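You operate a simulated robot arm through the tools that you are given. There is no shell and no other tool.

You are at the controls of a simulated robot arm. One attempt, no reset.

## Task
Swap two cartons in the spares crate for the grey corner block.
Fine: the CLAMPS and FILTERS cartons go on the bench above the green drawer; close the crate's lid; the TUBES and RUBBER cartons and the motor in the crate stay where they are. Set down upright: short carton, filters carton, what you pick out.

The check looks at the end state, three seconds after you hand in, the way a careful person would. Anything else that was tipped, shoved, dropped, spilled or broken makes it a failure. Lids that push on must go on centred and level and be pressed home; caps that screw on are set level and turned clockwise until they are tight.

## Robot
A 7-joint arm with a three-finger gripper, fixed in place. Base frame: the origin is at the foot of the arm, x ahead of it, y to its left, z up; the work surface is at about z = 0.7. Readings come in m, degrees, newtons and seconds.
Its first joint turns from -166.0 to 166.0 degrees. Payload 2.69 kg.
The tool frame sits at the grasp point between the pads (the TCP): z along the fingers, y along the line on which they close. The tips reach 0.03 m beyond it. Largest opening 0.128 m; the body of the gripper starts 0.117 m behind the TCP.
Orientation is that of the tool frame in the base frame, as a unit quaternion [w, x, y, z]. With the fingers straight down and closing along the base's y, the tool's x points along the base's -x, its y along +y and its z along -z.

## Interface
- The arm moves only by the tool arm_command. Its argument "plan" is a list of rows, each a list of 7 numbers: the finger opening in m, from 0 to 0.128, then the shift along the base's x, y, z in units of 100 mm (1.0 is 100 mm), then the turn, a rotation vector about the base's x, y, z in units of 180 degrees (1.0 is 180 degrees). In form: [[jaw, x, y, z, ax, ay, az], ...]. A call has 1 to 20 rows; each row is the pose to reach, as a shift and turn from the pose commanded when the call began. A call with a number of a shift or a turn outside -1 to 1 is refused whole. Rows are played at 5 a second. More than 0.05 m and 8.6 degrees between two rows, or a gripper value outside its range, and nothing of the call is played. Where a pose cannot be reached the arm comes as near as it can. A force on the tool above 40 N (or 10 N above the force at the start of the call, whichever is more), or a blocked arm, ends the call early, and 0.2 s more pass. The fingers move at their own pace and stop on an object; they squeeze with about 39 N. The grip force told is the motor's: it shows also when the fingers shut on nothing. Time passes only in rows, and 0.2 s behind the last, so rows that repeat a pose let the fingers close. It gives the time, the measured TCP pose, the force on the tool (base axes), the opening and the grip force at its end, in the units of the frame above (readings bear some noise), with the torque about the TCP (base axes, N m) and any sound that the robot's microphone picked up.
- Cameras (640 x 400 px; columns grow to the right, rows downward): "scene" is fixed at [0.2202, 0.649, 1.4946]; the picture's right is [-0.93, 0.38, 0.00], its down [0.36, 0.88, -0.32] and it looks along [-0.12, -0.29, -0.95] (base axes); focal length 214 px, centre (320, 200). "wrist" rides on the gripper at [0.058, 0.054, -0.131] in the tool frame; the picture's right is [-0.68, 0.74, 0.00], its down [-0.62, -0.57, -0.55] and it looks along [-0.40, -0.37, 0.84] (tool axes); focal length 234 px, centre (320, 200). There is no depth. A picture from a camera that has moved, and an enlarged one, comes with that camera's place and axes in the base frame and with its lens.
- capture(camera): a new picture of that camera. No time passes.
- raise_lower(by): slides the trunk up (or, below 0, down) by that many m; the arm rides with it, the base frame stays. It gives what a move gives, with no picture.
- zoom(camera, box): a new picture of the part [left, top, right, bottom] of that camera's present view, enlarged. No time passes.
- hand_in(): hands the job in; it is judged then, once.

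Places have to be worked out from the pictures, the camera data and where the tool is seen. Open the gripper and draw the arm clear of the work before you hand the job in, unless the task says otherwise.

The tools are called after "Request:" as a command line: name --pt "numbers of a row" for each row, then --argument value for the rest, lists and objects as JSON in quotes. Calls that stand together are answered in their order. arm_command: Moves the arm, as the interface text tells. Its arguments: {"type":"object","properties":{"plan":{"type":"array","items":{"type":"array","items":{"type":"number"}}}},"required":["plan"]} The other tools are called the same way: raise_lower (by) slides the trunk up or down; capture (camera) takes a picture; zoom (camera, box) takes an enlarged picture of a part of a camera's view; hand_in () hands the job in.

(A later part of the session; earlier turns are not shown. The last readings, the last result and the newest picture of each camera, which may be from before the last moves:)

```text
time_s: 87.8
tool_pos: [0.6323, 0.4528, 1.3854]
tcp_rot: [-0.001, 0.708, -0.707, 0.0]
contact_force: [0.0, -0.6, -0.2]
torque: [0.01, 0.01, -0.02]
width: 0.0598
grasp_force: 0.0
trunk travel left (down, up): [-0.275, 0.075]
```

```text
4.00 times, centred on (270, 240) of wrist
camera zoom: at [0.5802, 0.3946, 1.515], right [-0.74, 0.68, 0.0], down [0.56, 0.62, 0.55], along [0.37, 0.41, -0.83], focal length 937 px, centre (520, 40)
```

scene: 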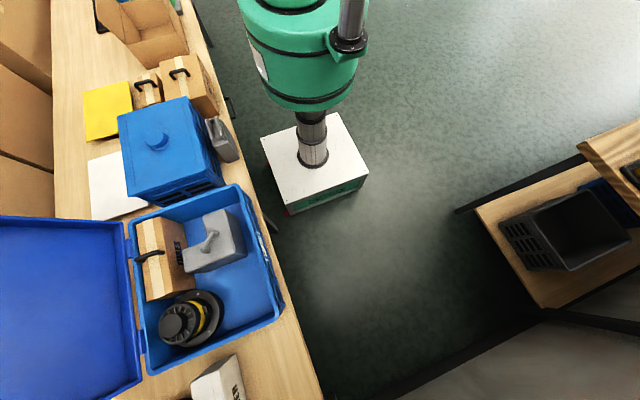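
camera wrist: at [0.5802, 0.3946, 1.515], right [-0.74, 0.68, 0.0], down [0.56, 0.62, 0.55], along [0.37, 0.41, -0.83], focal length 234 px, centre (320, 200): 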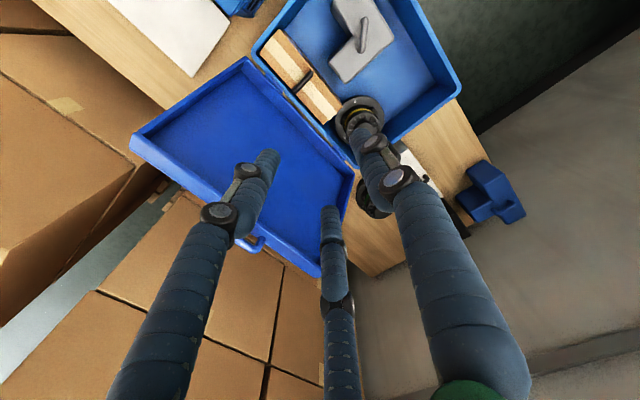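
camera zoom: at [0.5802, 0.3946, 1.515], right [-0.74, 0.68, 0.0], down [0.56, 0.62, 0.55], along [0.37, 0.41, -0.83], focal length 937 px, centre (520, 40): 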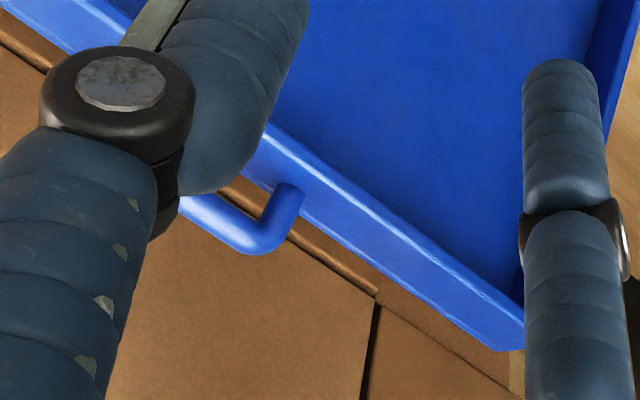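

The handle bar works out to about (0.889, 0.50, 1.198), roughly 10 cm long along y, and the lid leans back about 20°. I'll move closer above it to refine that and to test the reach.

Request:
arm_command --pt "0.06 0.33 0.1 0.0 0 0 0" --pt "0.06 0.66 0.15 0.0 0 0 0" --pt "0.06 0.95 0.2 0.0 0 0 0"

Request:
arm_command --pt "0.06 0.33 0.1 -0.1 0 0 0" --pt "0.06 0.66 0.15 -0.2 0 0 0" --pt "0.06 0.95 0.2 -0.3 0 0 0"

Request:
capture --camera "wrist"

Request:
zoom --camera "wrist" --box '[200, 100, 420, 260]'

```text
time_s: 88.6
tool_pos: [0.7277, 0.4696, 1.3867]
tcp_rot: [0.002, -0.707, 0.707, 0.001]
contact_force: [-1.1, -0.9, 0.0]
torque: [0.01, -0.03, 0.01]
width: 0.0599
grasp_force: 0.2
trunk travel left (down, up): [-0.275, 0.075]
```

```text
time_s: 89.4
tool_pos: [0.8231, 0.4924, 1.3576]
tcp_rot: [0.0, 0.707, -0.707, 0.0]
contact_force: [-0.6, 0.4, 0.4]
torque: [0.05, -0.05, -0.02]
width: 0.0601
grasp_force: 0.1
trunk travel left (down, up): [-0.275, 0.075]
```

```text
taken
camera wrist: at [0.7696, 0.4338, 1.4868], right [-0.74, 0.68, 0.0], down [0.56, 0.61, 0.55], along [0.37, 0.41, -0.83], focal length 234 px, centre (320, 200)
```

wrist: 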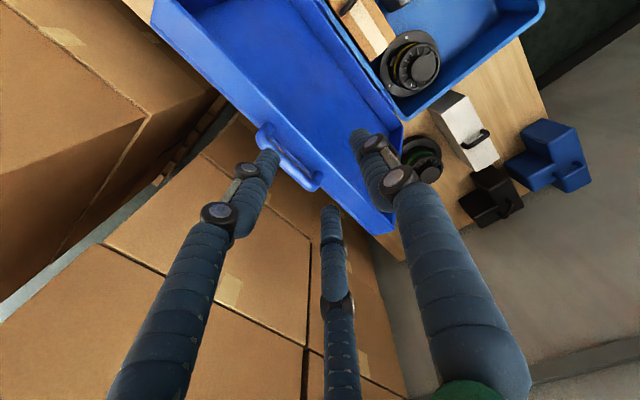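

```text
2.50 times, centred on (310, 180) of wrist
camera zoom: at [0.7696, 0.4338, 1.4868], right [-0.74, 0.68, 0.0], down [0.56, 0.61, 0.55], along [0.37, 0.41, -0.83], focal length 585 px, centre (345, 250)
```

zoom: 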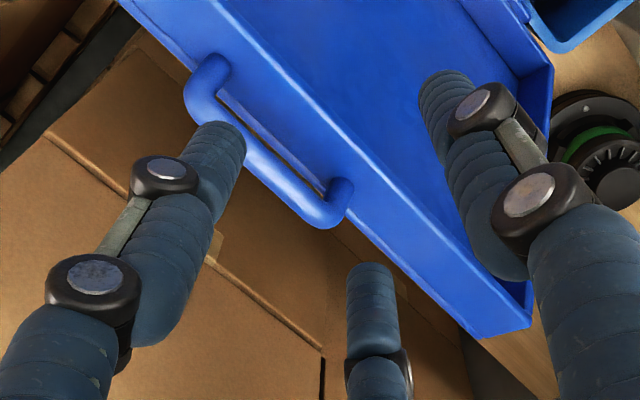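

The bar is fixed at (0.891, 0.501, 1.197) by two independent triangulations. I'll move above it and check whether the arm actually reaches that radius with the tool vertical.

Request:
arm_command --pt "0.06 0.25 0.03 -0.15 0 0 0" --pt "0.06 0.5 0.06 -0.3 0 0 0" --pt "0.06 0.74 0.09 -0.5 0 0 0" --pt "0.06 0.74 0.09 -0.5 0 0 0"

Request:
capture --camera "wrist"

Request:
capture --camera "scene"

```text
time_s: 90.4
tool_pos: [0.8968, 0.4992, 1.3054]
tcp_rot: [-0.001, 0.707, -0.707, 0.0]
contact_force: [-0.2, -0.3, 0.2]
torque: [-0.01, 0.05, 0.0]
width: 0.0601
grasp_force: 0.0
trunk travel left (down, up): [-0.275, 0.075]
```

```text
taken
camera wrist: at [0.8437, 0.4425, 1.4353], right [-0.74, 0.68, 0.0], down [0.57, 0.61, 0.55], along [0.37, 0.41, -0.84], focal length 234 px, centre (320, 200)
```

wrist: 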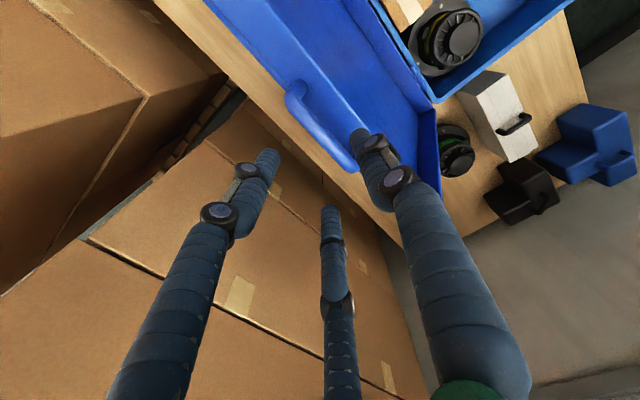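

```text
taken
```

scene: 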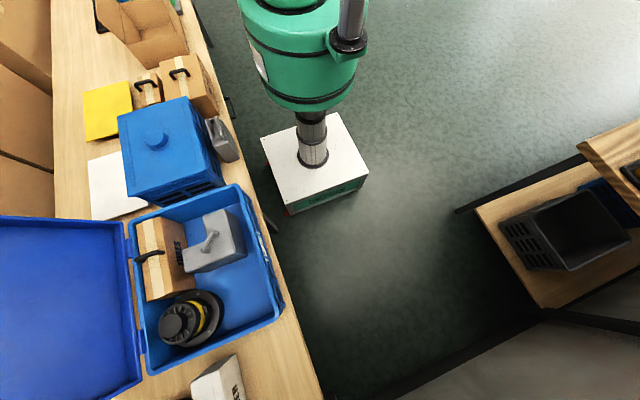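

Reach is fine and the bar projects as expected. I'll descend to z≈1.24 and check.

Request:
arm_command --pt "0.06 0.0 0.02 -0.25 0 0 0" --pt "0.06 0.0 0.02 -0.5 0 0 0" --pt "0.06 0.0 0.02 -0.65 0 0 0"

Request:
zoom --camera "wrist" --box '[200, 60, 440, 260]'

```text
time_s: 91.2
tool_pos: [0.8971, 0.5023, 1.2402]
tcp_rot: [-0.001, 0.708, -0.706, 0.0]
contact_force: [0.3, -0.3, 0.3]
torque: [-0.01, -0.01, 0.01]
width: 0.06
grasp_force: 0.0
trunk travel left (down, up): [-0.275, 0.075]
```

```text
2.00 times, centred on (320, 160) of wrist
camera zoom: at [0.8438, 0.4447, 1.3707], right [-0.74, 0.68, 0.0], down [0.56, 0.61, 0.55], along [0.37, 0.41, -0.83], focal length 468 px, centre (320, 280)
```

zoom: 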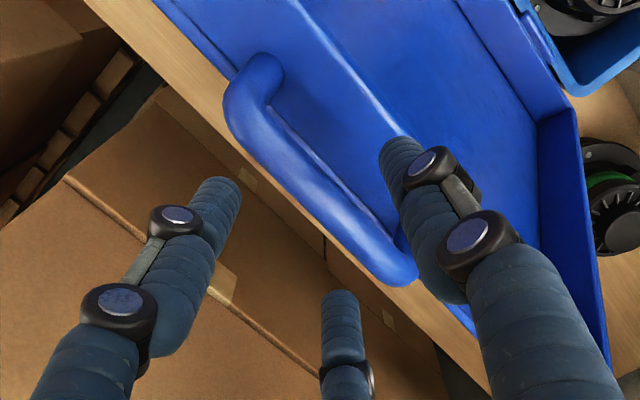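

The bar sits between the single front finger and the two rear fingers as intended. I'll descend to z≈1.213 and close on it.

Request:
arm_command --pt "0.06 0.0 0.0 -0.1 0 0 0" --pt "0.06 0.0 0.0 -0.2 0 0 0" --pt "0.06 0.0 0.0 -0.27 0 0 0"

Request:
zoom --camera "wrist" --box '[200, 80, 440, 280]'

```text
time_s: 92.0
tool_pos: [0.8959, 0.5026, 1.2129]
tcp_rot: [-0.002, 0.708, -0.707, 0.0]
contact_force: [-0.2, 0.5, 0.3]
torque: [0.01, -0.01, 0.01]
width: 0.0602
grasp_force: 0.0
trunk travel left (down, up): [-0.275, 0.075]
```

```text
2.00 times, centred on (320, 180) of wrist
camera zoom: at [0.8441, 0.4443, 1.3428], right [-0.74, 0.68, 0.0], down [0.57, 0.61, 0.55], along [0.37, 0.41, -0.83], focal length 468 px, centre (320, 240)
```

zoom: 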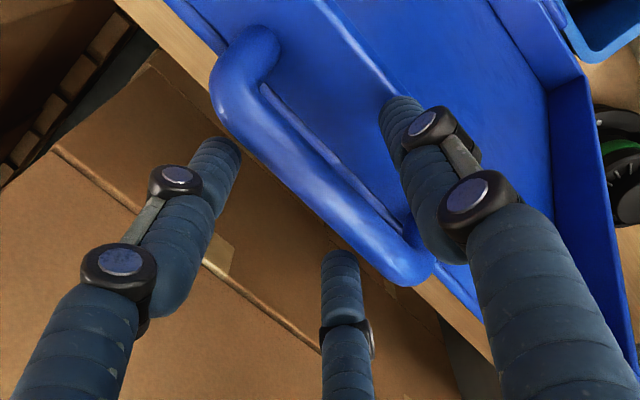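

The relative position matches the earlier grips. I'll lower 4 mm more and close the fingers on the lid handle.

Request:
arm_command --pt "0.06 0 0 -0.04 0 0 0" --pt "0.045 0 0 -0.04 0 0 0" --pt "0.03 0 0 -0.04 0 0 0" --pt "0.02 0 0 -0.04 0 0 0" --pt "0.0 0 0 -0.04 0 0 0" --pt "0.0 0 0 -0.04 0 0 0" --pt "0.0 0 0 -0.04 0 0 0"

Request:
zoom --camera "wrist" --box '[200, 80, 440, 280]'

Request:
capture --camera "scene"

```text
time_s: 93.6
tool_pos: [0.8978, 0.5019, 1.209]
tcp_rot: [0.002, -0.707, 0.707, 0.001]
contact_force: [2.0, 2.3, 1.4]
torque: [0.07, -0.01, -0.34]
width: 0.0249
grasp_force: 44.9
trunk travel left (down, up): [-0.275, 0.075]
```

```text
2.00 times, centred on (320, 180) of wrist
camera zoom: at [0.8445, 0.4441, 1.339], right [-0.74, 0.68, 0.0], down [0.56, 0.61, 0.55], along [0.37, 0.41, -0.83], focal length 468 px, centre (320, 240)
```

zoom: 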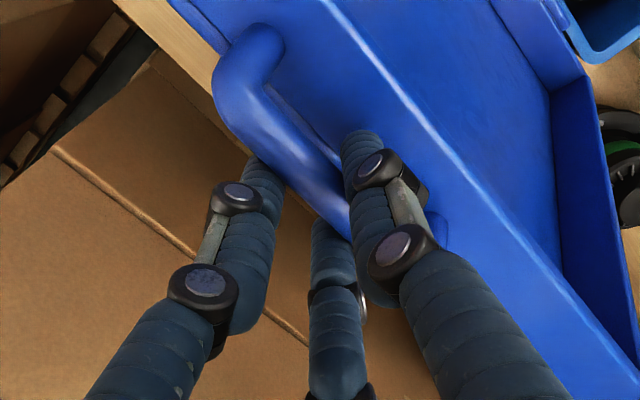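

```text
taken
```

scene: 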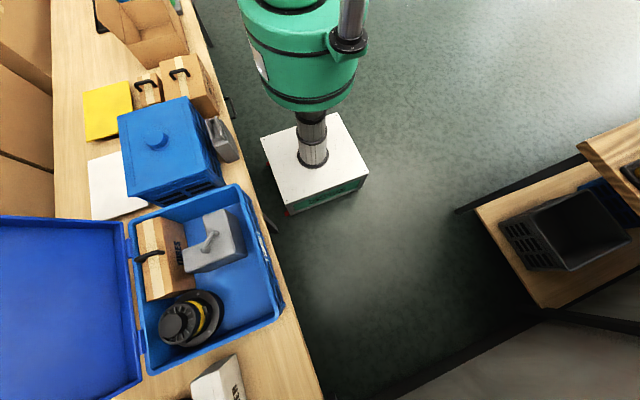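

The lid handle is gripped (24.9 mm). The bar should move on an arc of about 0.389 m around the hinge at (0.722, 0.84). I'll test with a small 4° swing and read the forces.

Request:
arm_command --pt "0.0 -0.06 0 0.028 0 0 0" --pt "0.0 -0.118 0 0.054 0 0 0" --pt "0.0 -0.18 0 0.081 0 0 0" --pt "0.0 -0.243 0 0.107 0 0 0"

Request:
capture --camera "wrist"

Request:
capture --camera "scene"

```text
time_s: 94.6
tool_pos: [0.8739, 0.5028, 1.2196]
tcp_rot: [0.0, 0.707, -0.707, -0.001]
contact_force: [0.0, -4.6, -1.7]
torque: [-0.33, 0.16, -0.27]
width: 0.025
grasp_force: 45.1
trunk travel left (down, up): [-0.275, 0.075]
```

```text
taken
camera wrist: at [0.8208, 0.4442, 1.3497], right [-0.74, 0.68, 0.0], down [0.57, 0.61, 0.55], along [0.37, 0.41, -0.84], focal length 234 px, centre (320, 200)
```

wrist: 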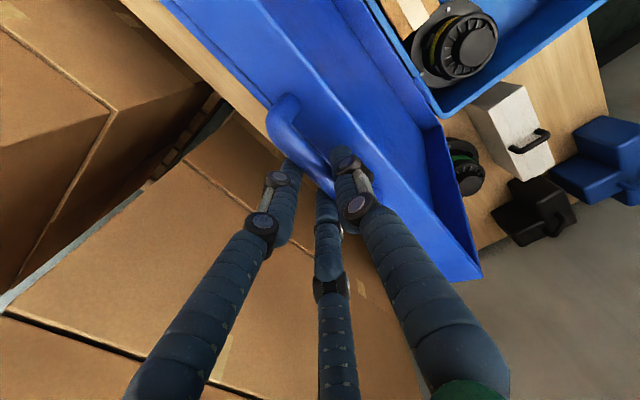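

```text
taken
```

scene: 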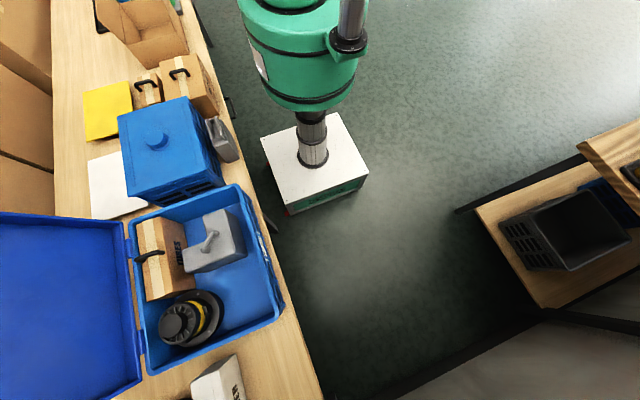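

The lid moves freely with only small forces. I'll continue along the arc from 68° to 80°.

Request:
arm_command --pt "0.0 -0.127 0 0.048 0 0 0" --pt "0.0 -0.255 0 0.093 0 0 0" --pt "0.0 -0.385 0 0.132 0 0 0" --pt "0.0 -0.516 0 0.167 0 0 0" --pt "0.0 -0.648 0 0.198 0 0 0" --pt "0.0 -0.782 0 0.224 0 0 0"

Request:
capture --camera "wrist"

Request:
capture --camera "scene"

```text
time_s: 96.0
tool_pos: [0.7949, 0.5025, 1.2421]
tcp_rot: [0.001, -0.707, 0.707, 0.0]
contact_force: [-0.1, -8.4, 1.1]
torque: [-0.67, 0.2, -0.01]
width: 0.0246
grasp_force: 44.8
trunk travel left (down, up): [-0.275, 0.075]
```

```text
taken
camera wrist: at [0.7412, 0.4441, 1.3729], right [-0.74, 0.68, 0.0], down [0.56, 0.61, 0.55], along [0.37, 0.41, -0.83], focal length 234 px, centre (320, 200)
```

wrist: 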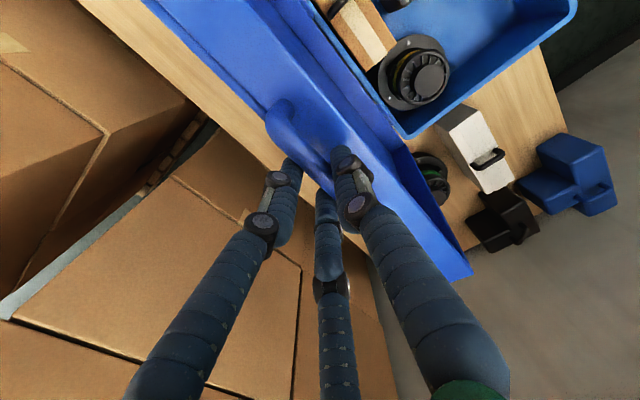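

```text
taken
```

scene: 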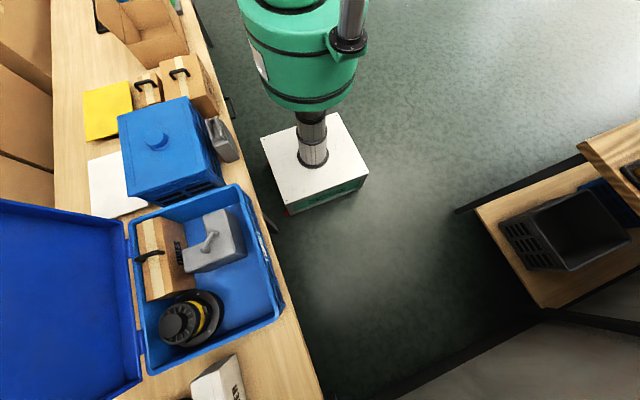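

The swing works, but there's a −8 N side force, so the hinge axis isn't exactly along y. I'll continue 80°→92° while easing y by −3 mm.

Request:
arm_command --pt "0.0 -0.134 -0.008 0.021 0 0 0" --pt "0.0 -0.268 -0.015 0.038 0 0 0" --pt "0.0 -0.403 -0.02 0.05 0 0 0" --pt "0.0 -0.539 -0.025 0.057 0 0 0" --pt "0.0 -0.675 -0.03 0.059 0 0 0" --pt "0.0 -0.811 -0.03 0.057 0 0 0"

Request:
capture --camera "wrist"

Request:
capture --camera "scene"

```text
time_s: 97.4
tool_pos: [0.7135, 0.5032, 1.2495]
tcp_rot: [-0.002, 0.707, -0.707, 0.0]
contact_force: [-0.2, 19.7, 0.7]
torque: [0.37, 0.19, 0.12]
width: 0.0249
grasp_force: 45.4
trunk travel left (down, up): [-0.275, 0.075]
```

```text
taken
camera wrist: at [0.6612, 0.444, 1.3781], right [-0.74, 0.68, 0.0], down [0.56, 0.61, 0.55], along [0.37, 0.41, -0.83], focal length 234 px, centre (320, 200)
```

wrist: 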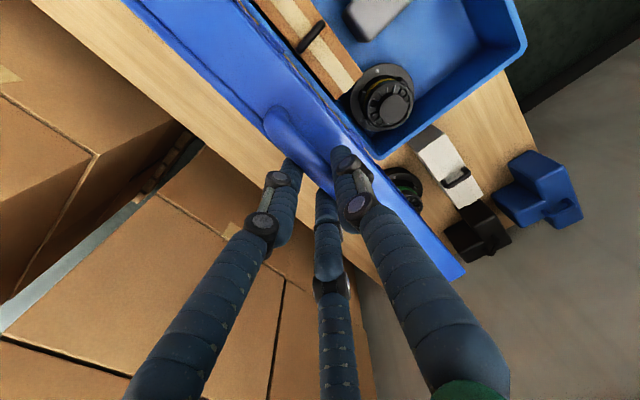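

```text
taken
```

scene: 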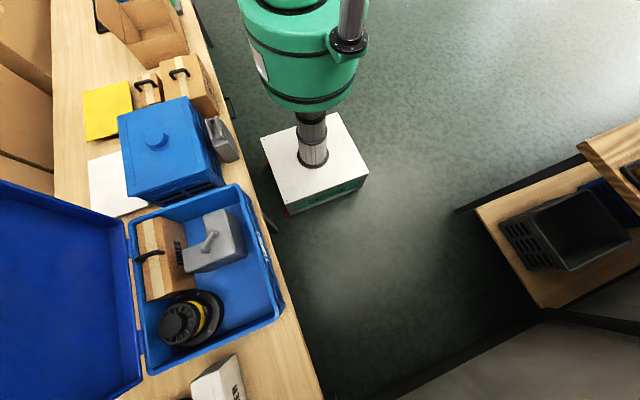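

The side force has flipped to +20 N, so my correction was too big by about 2 mm. I'll undo that and continue 92°→104°, starting to tilt the tool with the lid.

Request:
arm_command --pt "0.0 0.0 0.012 0.0 0 0 0" --pt "0.0 -0.14 0.02 -0.006 0 -0.0056 0" --pt "0.0 -0.278 0.02 -0.017 0 -0.0111 0" --pt "0.0 -0.416 0.02 -0.034 0 -0.0167 0" --pt "0.0 -0.553 0.02 -0.054 0 -0.0222 0" --pt "0.0 -0.69 0.02 -0.079 0 -0.0278 0" --pt "0.0 -0.826 0.02 -0.11 0 -0.0333 0"

Request:
capture --camera "wrist"

Request:
capture --camera "scene"

```text
time_s: 99.0
tool_pos: [0.6325, 0.5034, 1.2378]
tcp_rot: [0.037, -0.706, 0.707, -0.036]
contact_force: [-1.8, 0.2, 0.6]
torque: [-0.53, 0.21, 0.24]
width: 0.0246
grasp_force: 45.9
trunk travel left (down, up): [-0.275, 0.075]
```

```text
taken
camera wrist: at [0.5659, 0.4441, 1.361], right [-0.73, 0.68, -0.08], down [0.51, 0.61, 0.61], along [0.46, 0.4, -0.79], focal length 234 px, centre (320, 200)
```

wrist: 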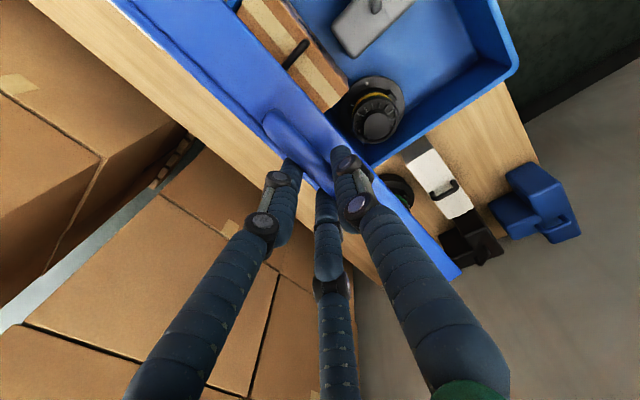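

```text
taken
```

scene: 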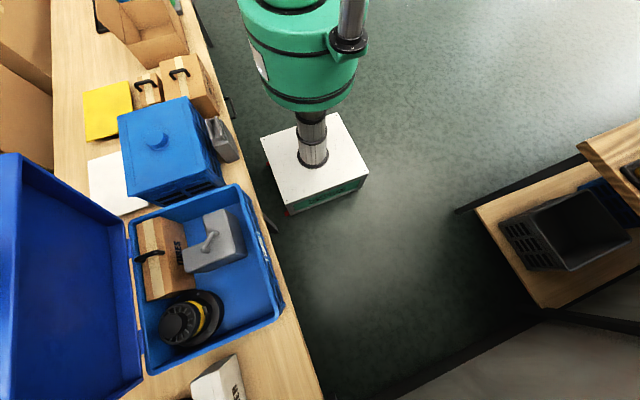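

Forces are nearly zero, so the arc model is good. I'll continue 104°→118°.

Request:
arm_command --pt "0.0 -0.135 0.0 -0.034 0 -0.0056 0" --pt "0.0 -0.268 0.0 -0.073 0 -0.0111 0" --pt "0.0 -0.4 0.0 -0.117 0 -0.0167 0" --pt "0.0 -0.531 0.0 -0.165 0 -0.0222 0" --pt "0.0 -0.659 0.0 -0.218 0 -0.0278 0" --pt "0.0 -0.786 0.0 -0.276 0 -0.0333 0" --pt "0.0 -0.91 0.0 -0.338 0 -0.0389 0"

Request:
capture --camera "scene"

```text
time_s: 100.6
tool_pos: [0.5406, 0.5023, 1.2028]
tcp_rot: [-0.081, 0.703, -0.702, 0.08]
contact_force: [-1.5, 10.4, -0.9]
torque: [-0.37, 0.13, 0.36]
width: 0.0248
grasp_force: 44.5
trunk travel left (down, up): [-0.275, 0.075]
```

```text
taken
```

scene: 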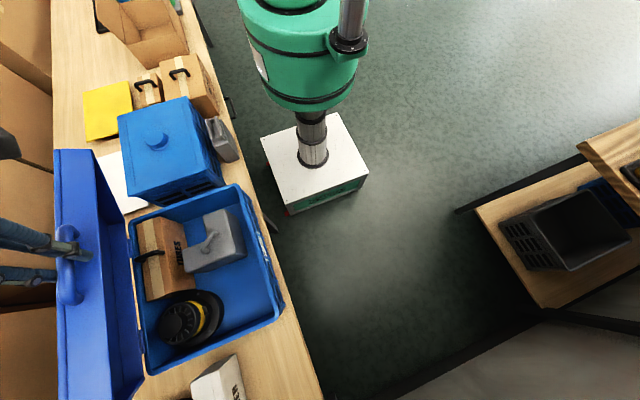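

The lid is past vertical and under control. I'll ease y by +1 mm and continue 118°→134°.

Request:
arm_command --pt "0.0 -0.122 0.01 -0.065 0 -0.0056 0" --pt "0.0 -0.243 0.01 -0.135 0 -0.0111 0" --pt "0.0 -0.36 0.01 -0.209 0 -0.0167 0" --pt "0.0 -0.475 0.01 -0.287 0 -0.0222 0" --pt "0.0 -0.587 0.01 -0.37 0 -0.0278 0" --pt "0.0 -0.696 0.01 -0.455 0 -0.0333 0" --pt "0.0 -0.802 0.01 -0.544 0 -0.0389 0" --pt "0.0 -0.905 0.01 -0.637 0 -0.0444 0"

Request:
capture --camera "scene"

Request:
capture --camera "wrist"

```text
time_s: 102.4
tool_pos: [0.4493, 0.5022, 1.1394]
tcp_rot: [-0.129, 0.696, -0.695, 0.129]
contact_force: [-4.2, -7.5, 1.4]
torque: [-0.98, 0.07, 0.41]
width: 0.0246
grasp_force: 45.5
trunk travel left (down, up): [-0.275, 0.075]
```

```text
taken
```

scene: 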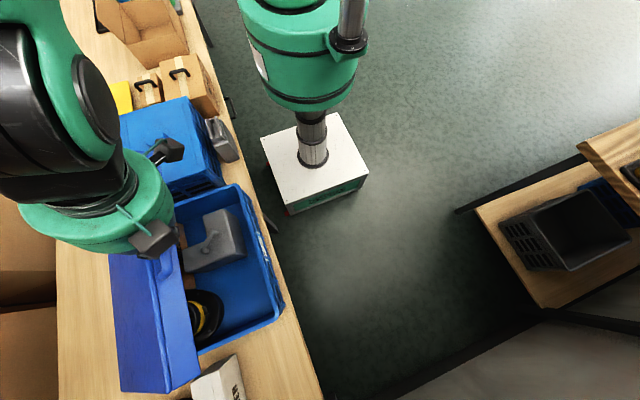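

```text
taken
camera wrist: at [0.3539, 0.4441, 1.241], right [-0.69, 0.68, -0.26], down [0.33, 0.61, 0.72], along [0.65, 0.4, -0.65], focal length 234 px, centre (320, 200)
```

wrist: 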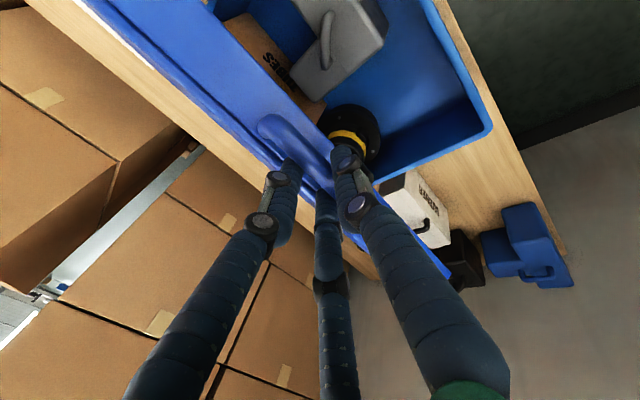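

The lid is at about 134° and the forces remain small. I'll continue 134°→152°.

Request:
arm_command --pt "0.0 -0.1 -0.004 -0.097 0 -0.0056 0" --pt "0.0 -0.196 -0.004 -0.196 0 -0.0111 0" --pt "0.0 -0.288 -0.004 -0.3 0 -0.0167 0" --pt "0.0 -0.378 -0.004 -0.406 0 -0.0222 0" --pt "0.0 -0.463 -0.004 -0.514 0 -0.0278 0" --pt "0.0 -0.544 -0.004 -0.627 0 -0.0333 0" --pt "0.0 -0.622 -0.004 -0.742 0 -0.0389 0" --pt "0.0 -0.695 -0.004 -0.859 0 -0.0444 0" --pt "0.0 -0.764 -0.004 -0.979 0 -0.05 0"

Request:
capture --camera "scene"

Request:
capture --camera "wrist"

```text
time_s: 104.4
tool_pos: [0.3743, 0.502, 1.0416]
tcp_rot: [-0.184, 0.684, -0.682, 0.182]
contact_force: [6.4, -0.1, -6.9]
torque: [-0.84, 0.03, 0.26]
width: 0.0249
grasp_force: 45.1
trunk travel left (down, up): [-0.275, 0.075]
```

```text
taken
```

scene: 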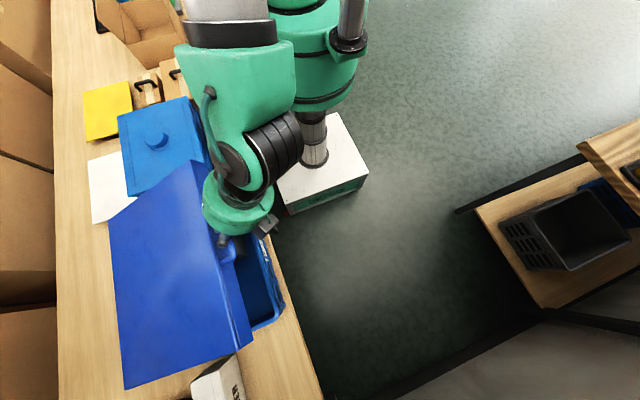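

```text
taken
camera wrist: at [0.2636, 0.4438, 1.1276], right [-0.64, 0.68, -0.37], down [0.21, 0.61, 0.76], along [0.74, 0.41, -0.54], focal length 234 px, centre (320, 200)
```

wrist: 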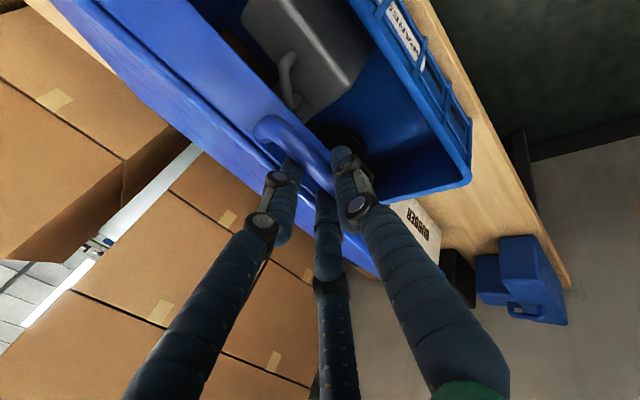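

There's about 9 N inward, so I'll bring the radius in by 1–2 mm and continue 152°→164°.

Request:
arm_command --pt "0.0 -0.056 0.0 -0.127 0 -0.0056 0" --pt "0.0 -0.117 0.0 -0.251 0 -0.0111 0" --pt "0.0 -0.171 0.0 -0.377 0 -0.0167 0" --pt "0.0 -0.221 0.0 -0.505 0 -0.0222 0" --pt "0.0 -0.267 0.0 -0.634 0 -0.0278 0" --pt "0.0 -0.309 0.0 -0.766 0 -0.0333 0"

Request:
capture --camera "scene"

Request:
capture --camera "wrist"

```text
time_s: 105.8
tool_pos: [0.3437, 0.5013, 0.9661]
tcp_rot: [-0.22, 0.673, -0.672, 0.218]
contact_force: [-9.4, 4.1, 0.6]
torque: [-0.77, 0.24, 0.32]
width: 0.0251
grasp_force: 44.8
trunk travel left (down, up): [-0.275, 0.075]
```

```text
taken
```

scene: 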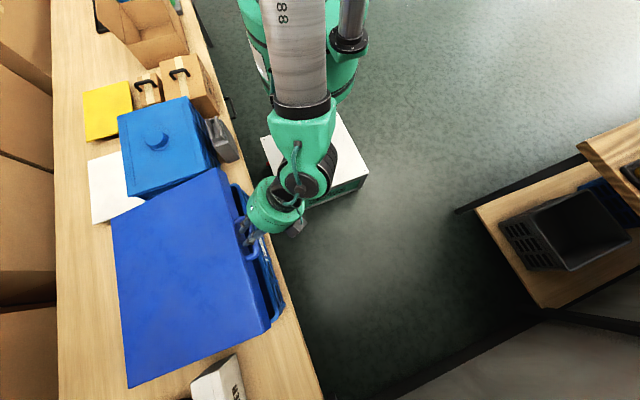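

```text
taken
camera wrist: at [0.2233, 0.4437, 1.039], right [-0.6, 0.68, -0.43], down [0.13, 0.61, 0.78], along [0.79, 0.41, -0.46], focal length 234 px, centre (320, 200)
```

wrist: 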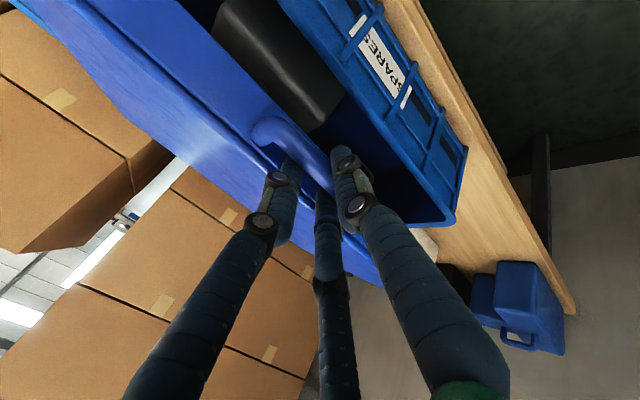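

Now it's about 9 N outward, so I'll split the difference and continue to 170°.

Request:
arm_command --pt "0.0 -0.03 0.004 -0.065 0 -0.0028 0" --pt "0.0 -0.046 0.004 -0.13 0 -0.0056 0" --pt "0.0 -0.064 0.004 -0.195 0 -0.0083 0" --pt "0.0 -0.081 0.004 -0.26 0 -0.0111 0" --pt "0.0 -0.096 0.004 -0.33 0 -0.0139 0" --pt "0.0 -0.11 0.004 -0.397 0 -0.0167 0"

Request:
capture --camera "wrist"

Request:
zoom --camera "scene" --box '[200, 150, 330, 350]'

```text
time_s: 107.2
tool_pos: [0.3321, 0.5013, 0.9268]
tcp_rot: [-0.237, 0.667, -0.666, 0.235]
contact_force: [16.3, -2.7, -6.5]
torque: [-1.09, -0.19, 0.13]
width: 0.025
grasp_force: 45.7
trunk travel left (down, up): [-0.275, 0.075]
```

```text
taken
camera wrist: at [0.2095, 0.4439, 0.9927], right [-0.57, 0.68, -0.46], down [0.09, 0.61, 0.78], along [0.81, 0.41, -0.42], focal length 234 px, centre (320, 200)
```

wrist: 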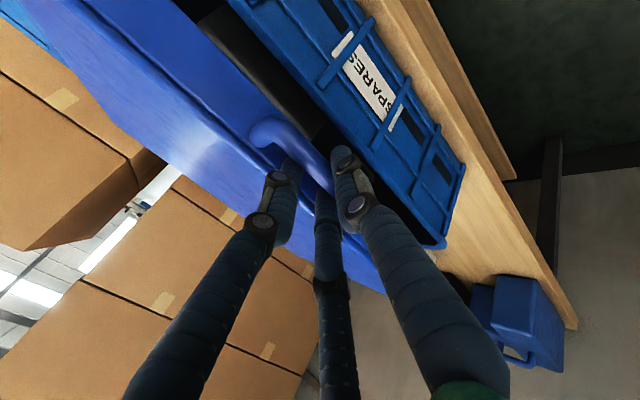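

```text
2.00 times, centred on (265, 250) of scene
camera zoom: at [0.2202, 0.649, 1.4946], right [-0.93, 0.38, 0.0], down [0.36, 0.88, -0.32], along [-0.12, -0.29, -0.95], focal length 429 px, centre (430, 100)
```

zoom: 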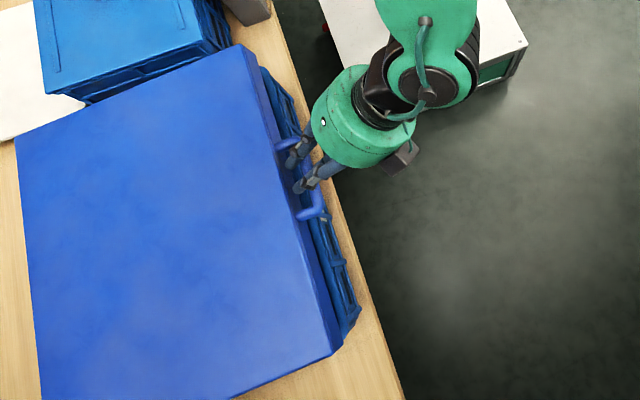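

Fx is +16 N inward, so I'll correct 1.5–2 mm inward and lower two more degrees before checking again.

Request:
arm_command --pt "0.0 0.017 0.0 0.0 0 0 0" --pt "0.0 0.012 0.0 -0.065 0 -0.0028 0" --pt "0.0 0.008 0.0 -0.13 0 -0.0056 0"

Request:
capture --camera "wrist"

Request:
zoom --camera "wrist" --box '[180, 0, 480, 200]'

```text
time_s: 108.0
tool_pos: [0.3298, 0.5026, 0.9124]
tcp_rot: [-0.242, 0.665, -0.664, 0.241]
contact_force: [-22.8, -7.0, -0.5]
torque: [-0.81, 0.51, 0.24]
width: 0.0248
grasp_force: 45.1
trunk travel left (down, up): [-0.275, 0.075]
```

```text
taken
camera wrist: at [0.2061, 0.4438, 0.9771], right [-0.57, 0.68, -0.47], down [0.08, 0.61, 0.78], along [0.82, 0.41, -0.4], focal length 234 px, centre (320, 200)
```

wrist: 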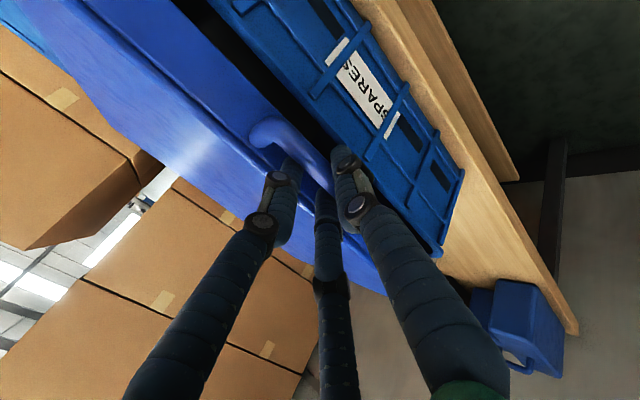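

```text
2.00 times, centred on (330, 100) of wrist
camera zoom: at [0.2061, 0.4438, 0.9771], right [-0.57, 0.68, -0.47], down [0.08, 0.61, 0.78], along [0.82, 0.41, -0.4], focal length 468 px, centre (300, 400)
```

zoom: 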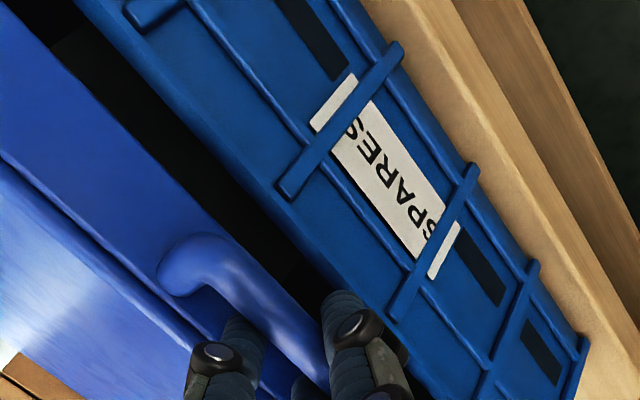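

The lid is almost down: the gap at the front is about 25 mm. Fx now pushes outward, so I'll give 2 mm back and lower another 13 mm along the arc.

Request:
arm_command --pt "0.0 -0.02 -0.005 0.0 0 0 0" --pt "0.0 -0.033 -0.005 -0.065 0 -0.0028 0" --pt "0.0 -0.045 -0.005 -0.13 0 -0.0056 0"

Request:
zoom --camera "wrist" --box '[180, 0, 480, 200]'

```text
time_s: 108.8
tool_pos: [0.3284, 0.5022, 0.9]
tcp_rot: [-0.249, 0.663, -0.661, 0.248]
contact_force: [12.4, -3.9, -4.8]
torque: [-0.88, -0.19, 0.4]
width: 0.0248
grasp_force: 44.6
trunk travel left (down, up): [-0.275, 0.075]
```

```text
2.00 times, centred on (330, 100) of wrist
camera zoom: at [0.2031, 0.444, 0.9625], right [-0.56, 0.68, -0.48], down [0.06, 0.61, 0.79], along [0.83, 0.41, -0.39], focal length 468 px, centre (300, 400)
```

zoom: 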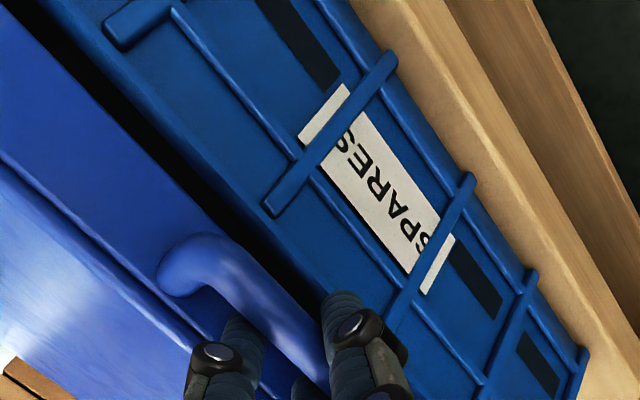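

The gap is now roughly 1 cm. I'll lower another 10 mm and watch for the lid landing.

Request:
arm_command --pt "0.0 0.01 0.0 0.0 0 0 0" --pt "0.0 0.002 0.0 -0.04 0 -0.0022 0" --pt "0.0 -0.006 0.0 -0.08 0 -0.0044 0"

Request:
zoom --camera "wrist" --box '[180, 0, 480, 200]'

```text
time_s: 109.6
tool_pos: [0.3271, 0.5014, 0.8918]
tcp_rot: [-0.253, 0.661, -0.66, 0.251]
contact_force: [3.2, -4.0, -3.1]
torque: [-0.58, 0.03, 0.54]
width: 0.0249
grasp_force: 45.0
trunk travel left (down, up): [-0.275, 0.075]
```

```text
2.00 times, centred on (330, 100) of wrist
camera zoom: at [0.2012, 0.4439, 0.9521], right [-0.55, 0.68, -0.49], down [0.05, 0.61, 0.79], along [0.83, 0.41, -0.37], focal length 468 px, centre (300, 400)
```

zoom: 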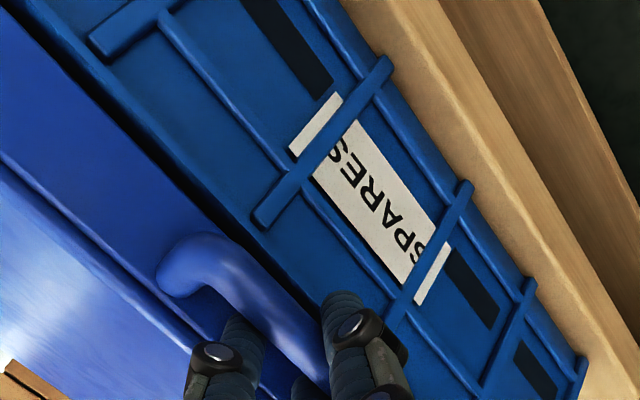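

Almost closed, with only a thin dark line left. I'll lower in 2 mm steps until contact.

Request:
arm_command --pt "0.0 -0.003 0.0 -0.02 0 -0.001 0" --pt "0.0 -0.006 0.0 -0.04 0 -0.002 0" --pt "0.0 -0.008 0.0 -0.06 0 -0.003 0"

Request:
zoom --camera "wrist" --box '[180, 0, 480, 200]'

```text
time_s: 110.4
tool_pos: [0.3262, 0.5022, 0.8853]
tcp_rot: [-0.257, 0.659, -0.659, 0.254]
contact_force: [6.6, -5.4, -2.3]
torque: [-0.72, -0.06, 0.46]
width: 0.025
grasp_force: 45.3
trunk travel left (down, up): [-0.275, 0.075]
```

```text
2.00 times, centred on (330, 100) of wrist
camera zoom: at [0.2, 0.4439, 0.9448], right [-0.54, 0.68, -0.5], down [0.05, 0.61, 0.79], along [0.84, 0.41, -0.37], focal length 468 px, centre (300, 400)
```

zoom: 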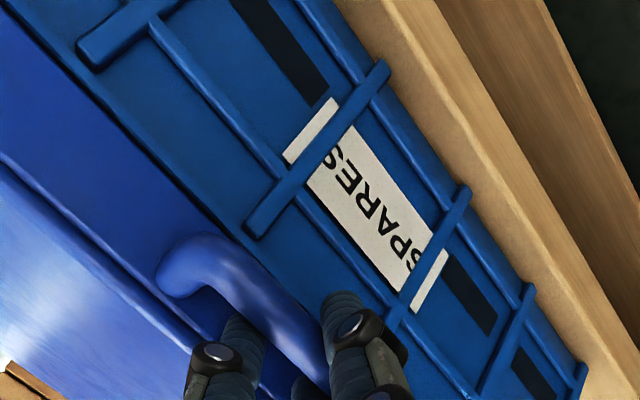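

The gap has disappeared but the arm still carries some lid weight. I'll lower a little more until the lid rests.

Request:
arm_command --pt "0.0 0.003 0.003 -0.015 0 -0.001 0" --pt "0.0 0.003 0.003 -0.03 0 -0.001 0"

Request:
zoom --camera "wrist" --box '[180, 0, 480, 200]'

Request:
capture --camera "scene"

```text
time_s: 111.0
tool_pos: [0.3263, 0.5019, 0.8852]
tcp_rot: [-0.259, 0.659, -0.658, 0.257]
contact_force: [-4.9, -16.6, 36.0]
torque: [-1.83, -0.34, -0.07]
width: 0.0248
grasp_force: 45.5
trunk travel left (down, up): [-0.275, 0.075]
```

```text
2.00 times, centred on (330, 100) of wrist
camera zoom: at [0.1995, 0.4438, 0.9435], right [-0.54, 0.68, -0.5], down [0.04, 0.61, 0.79], along [0.84, 0.41, -0.36], focal length 468 px, centre (300, 400)
```

zoom: 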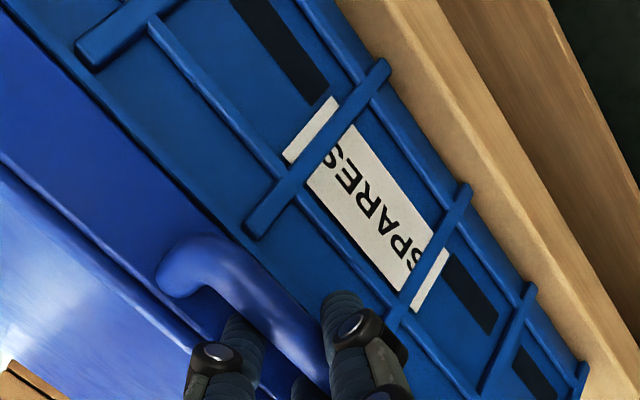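

```text
taken
```

scene: 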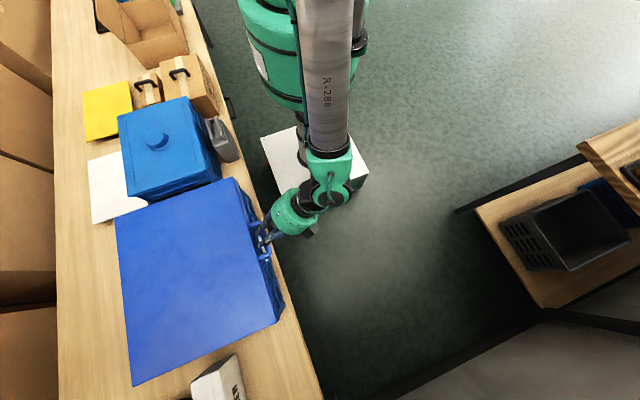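

The lid is down on the rim (36 N upward, no visible gap). I'll release the pressure, then open the fingers to 40 mm.

Request:
arm_command --pt "0.0 0.0 -0.01 0.015 0 0 0" --pt "0.0 0.0 -0.012 0.025 0 0 0"

Request:
arm_command --pt "0.03 0.0 0.0 0.0 0 0 0" --pt "0.04 0.0 0.0 0.0 0 0 0" --pt "0.042 0.0 0.0 0.0 0 0 0"

Request:
capture --camera "wrist"

Request:
zoom --camera "wrist" --box '[200, 80, 440, 280]'

```text
time_s: 111.6
tool_pos: [0.327, 0.5021, 0.8862]
tcp_rot: [0.258, -0.659, 0.659, -0.256]
contact_force: [7.2, -0.3, 13.2]
torque: [-0.29, -0.23, 0.88]
width: 0.0249
grasp_force: 44.6
trunk travel left (down, up): [-0.275, 0.075]
```

```text
time_s: 112.4
tool_pos: [0.3258, 0.5005, 0.884]
tcp_rot: [-0.257, 0.66, -0.659, 0.256]
contact_force: [-0.3, -0.5, 0.0]
torque: [0.0, -0.04, 0.0]
width: 0.042
grasp_force: 0.1
trunk travel left (down, up): [-0.275, 0.075]
```

```text
taken
camera wrist: at [0.1996, 0.4429, 0.9435], right [-0.54, 0.68, -0.5], down [0.04, 0.61, 0.79], along [0.84, 0.41, -0.36], focal length 234 px, centre (320, 200)
```

wrist: 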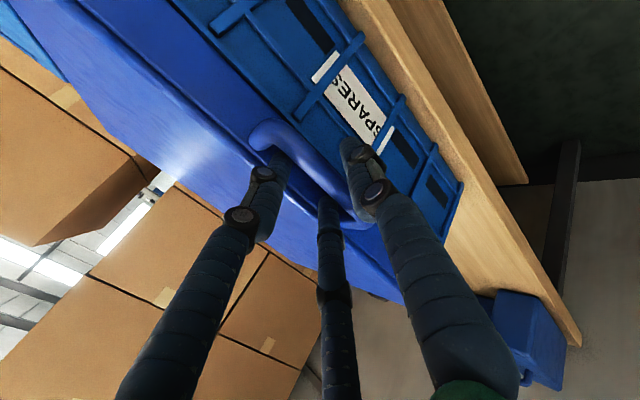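

```text
2.00 times, centred on (320, 180) of wrist
camera zoom: at [0.1996, 0.4429, 0.9435], right [-0.54, 0.68, -0.5], down [0.04, 0.61, 0.79], along [0.84, 0.41, -0.36], focal length 468 px, centre (320, 240)
```

zoom: 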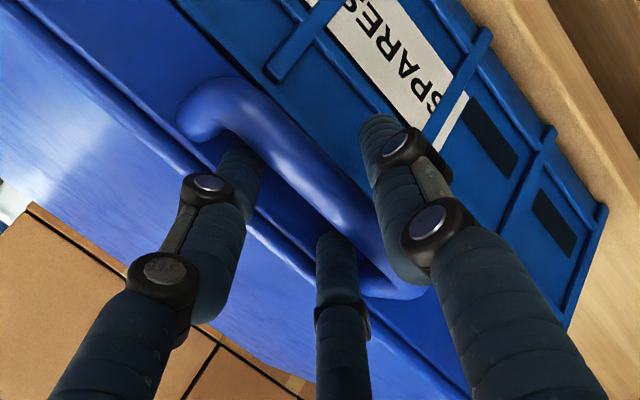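

The handle is free (zero force). I'll withdraw along the tool axis, up and away from the bench, starting slowly.

Request:
arm_command --pt "0.042 -0.07 0.0 0.075 0 0 0" --pt "0.042 -0.14 0.0 0.15 0 0 0" --pt "0.042 -0.21 0.0 0.225 0 0 0" --pt "0.042 -0.28 0.0 0.3 0 0 0" --pt "0.042 -0.35 0.0 0.38 0 0 0"

Request:
capture --camera "wrist"

Request:
zoom --camera "scene" --box '[90, 160, 330, 390]'

```text
time_s: 113.6
tool_pos: [0.2914, 0.5005, 0.9237]
tcp_rot: [-0.258, 0.659, -0.658, 0.256]
contact_force: [0.1, -0.4, 0.4]
torque: [0.04, -0.04, -0.01]
width: 0.0417
grasp_force: 0.0
trunk travel left (down, up): [-0.275, 0.075]
```

```text
taken
camera wrist: at [0.1646, 0.4428, 0.9825], right [-0.54, 0.68, -0.5], down [0.04, 0.61, 0.79], along [0.84, 0.41, -0.36], focal length 234 px, centre (320, 200)
```

wrist: 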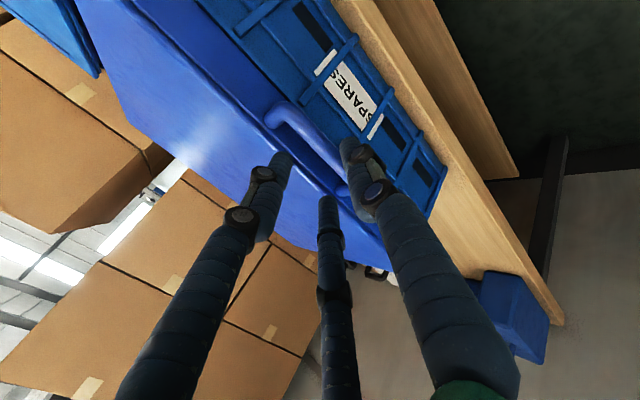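

```text
1.74 times, centred on (210, 275) of scene
camera zoom: at [0.2202, 0.649, 1.4946], right [-0.93, 0.38, 0.0], down [0.36, 0.88, -0.32], along [-0.12, -0.29, -0.95], focal length 373 px, centre (511, 70)
```

zoom: 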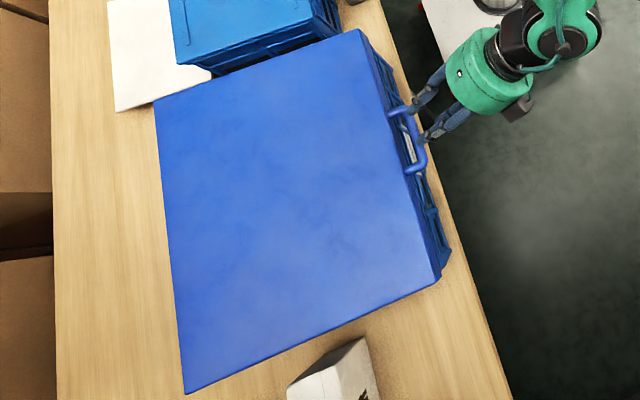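

The fingers are clear and the lid lies flat. I'll zoom in on the front seam to confirm it is fully closed.

Request:
zoom --camera "wrist" --box '[180, 0, 450, 230]'

Request:
arm_command --pt "0.05 -0.2 0.0 0.2 0 0 0" --pt "0.05 -0.4 0.0 0.45 0 0 0" --pt "0.05 -0.5 0.0 0.8 0 0 0" --pt "0.05 -0.5 0.0 1.0 0 0 0"

Request:
capture --camera "wrist"

Request:
capture --camera "scene"

```text
1.74 times, centred on (315, 115) of wrist
camera zoom: at [0.1646, 0.4428, 0.9825], right [-0.54, 0.68, -0.5], down [0.04, 0.61, 0.79], along [0.84, 0.41, -0.36], focal length 407 px, centre (329, 348)
```

zoom: 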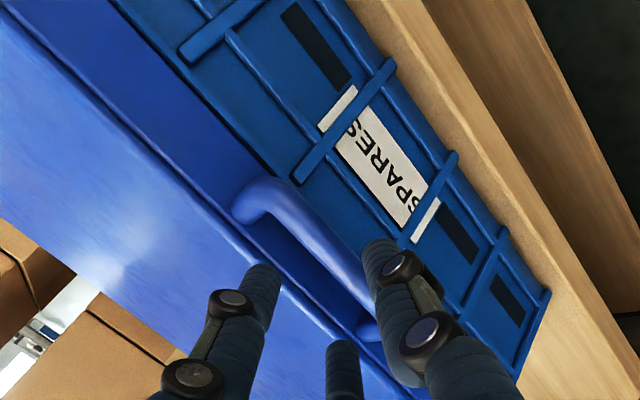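

```text
time_s: 114.8
tool_pos: [0.2708, 0.4636, 0.9983]
tcp_rot: [0.231, -0.645, 0.673, -0.279]
contact_force: [0.1, -0.2, -0.4]
torque: [0.0, 0.01, 0.03]
width: 0.0499
grasp_force: 0.1
trunk travel left (down, up): [-0.275, 0.075]
stopped in row 4: the arm was blocked; the commanded pose is now the measured one
```

```text
taken
camera wrist: at [0.1401, 0.4171, 1.0607], right [-0.5, 0.68, -0.53], down [0.09, 0.65, 0.76], along [0.86, 0.33, -0.38], focal length 234 px, centre (320, 200)
```

wrist: 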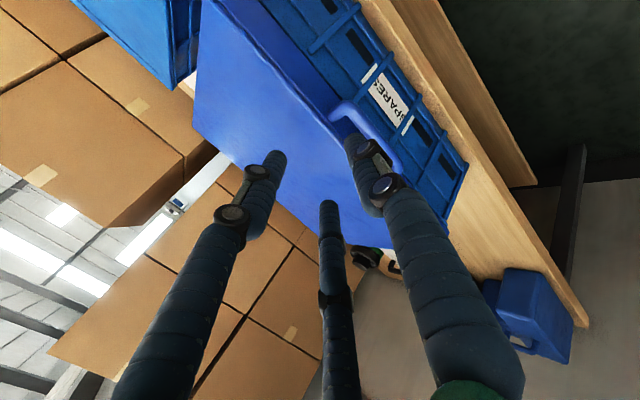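

```text
taken
```

scene: 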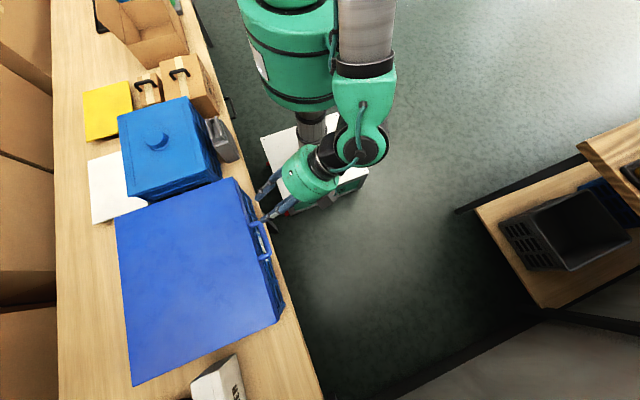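

The lid is closed with no seam gap. The last retreat step was stopped by the arm's own limits (contact force zero), so I'll turn the tool back toward vertical in place, which unfolds the wrist, while rising a little.

Request:
arm_command --pt "0.05 0.0 0.0 0.05 0 0.04 0" --pt "0.05 0.0 0.0 0.1 0 0.08 0" --pt "0.05 0.0 0.0 0.2 0 0.12 0" --pt "0.05 0.0 0.0 0.3 0 0.16 0" --pt "0.05 0.0 0.0 0.4 0 0.2 0" --pt "0.05 0.0 0.0 0.5 0 0.235 0"

Request:
capture --camera "scene"

Request:
capture --camera "wrist"

```text
time_s: 116.2
tool_pos: [0.2682, 0.4638, 1.0487]
tcp_rot: [-0.028, -0.702, 0.711, -0.027]
contact_force: [-0.6, -0.5, -0.9]
torque: [0.04, -0.03, 0.01]
width: 0.0499
grasp_force: 0.0
trunk travel left (down, up): [-0.275, 0.075]
```

```text
taken
```

scene: 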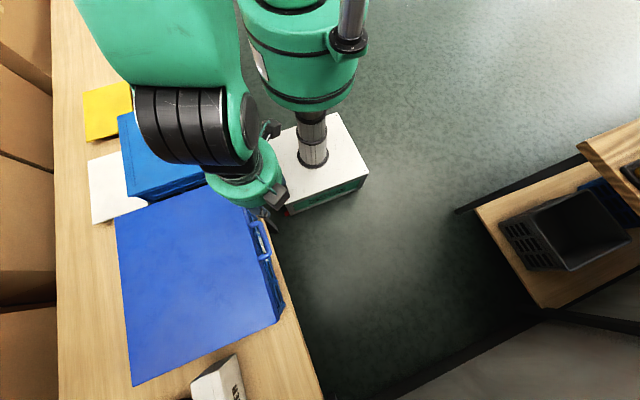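

```text
taken
camera wrist: at [0.2155, 0.4171, 1.1818], right [-0.73, 0.68, -0.05], down [0.57, 0.65, 0.5], along [0.38, 0.34, -0.86], focal length 234 px, centre (320, 200)
```

wrist: 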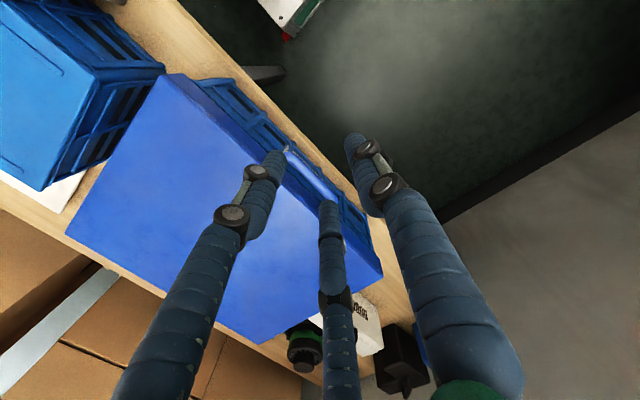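

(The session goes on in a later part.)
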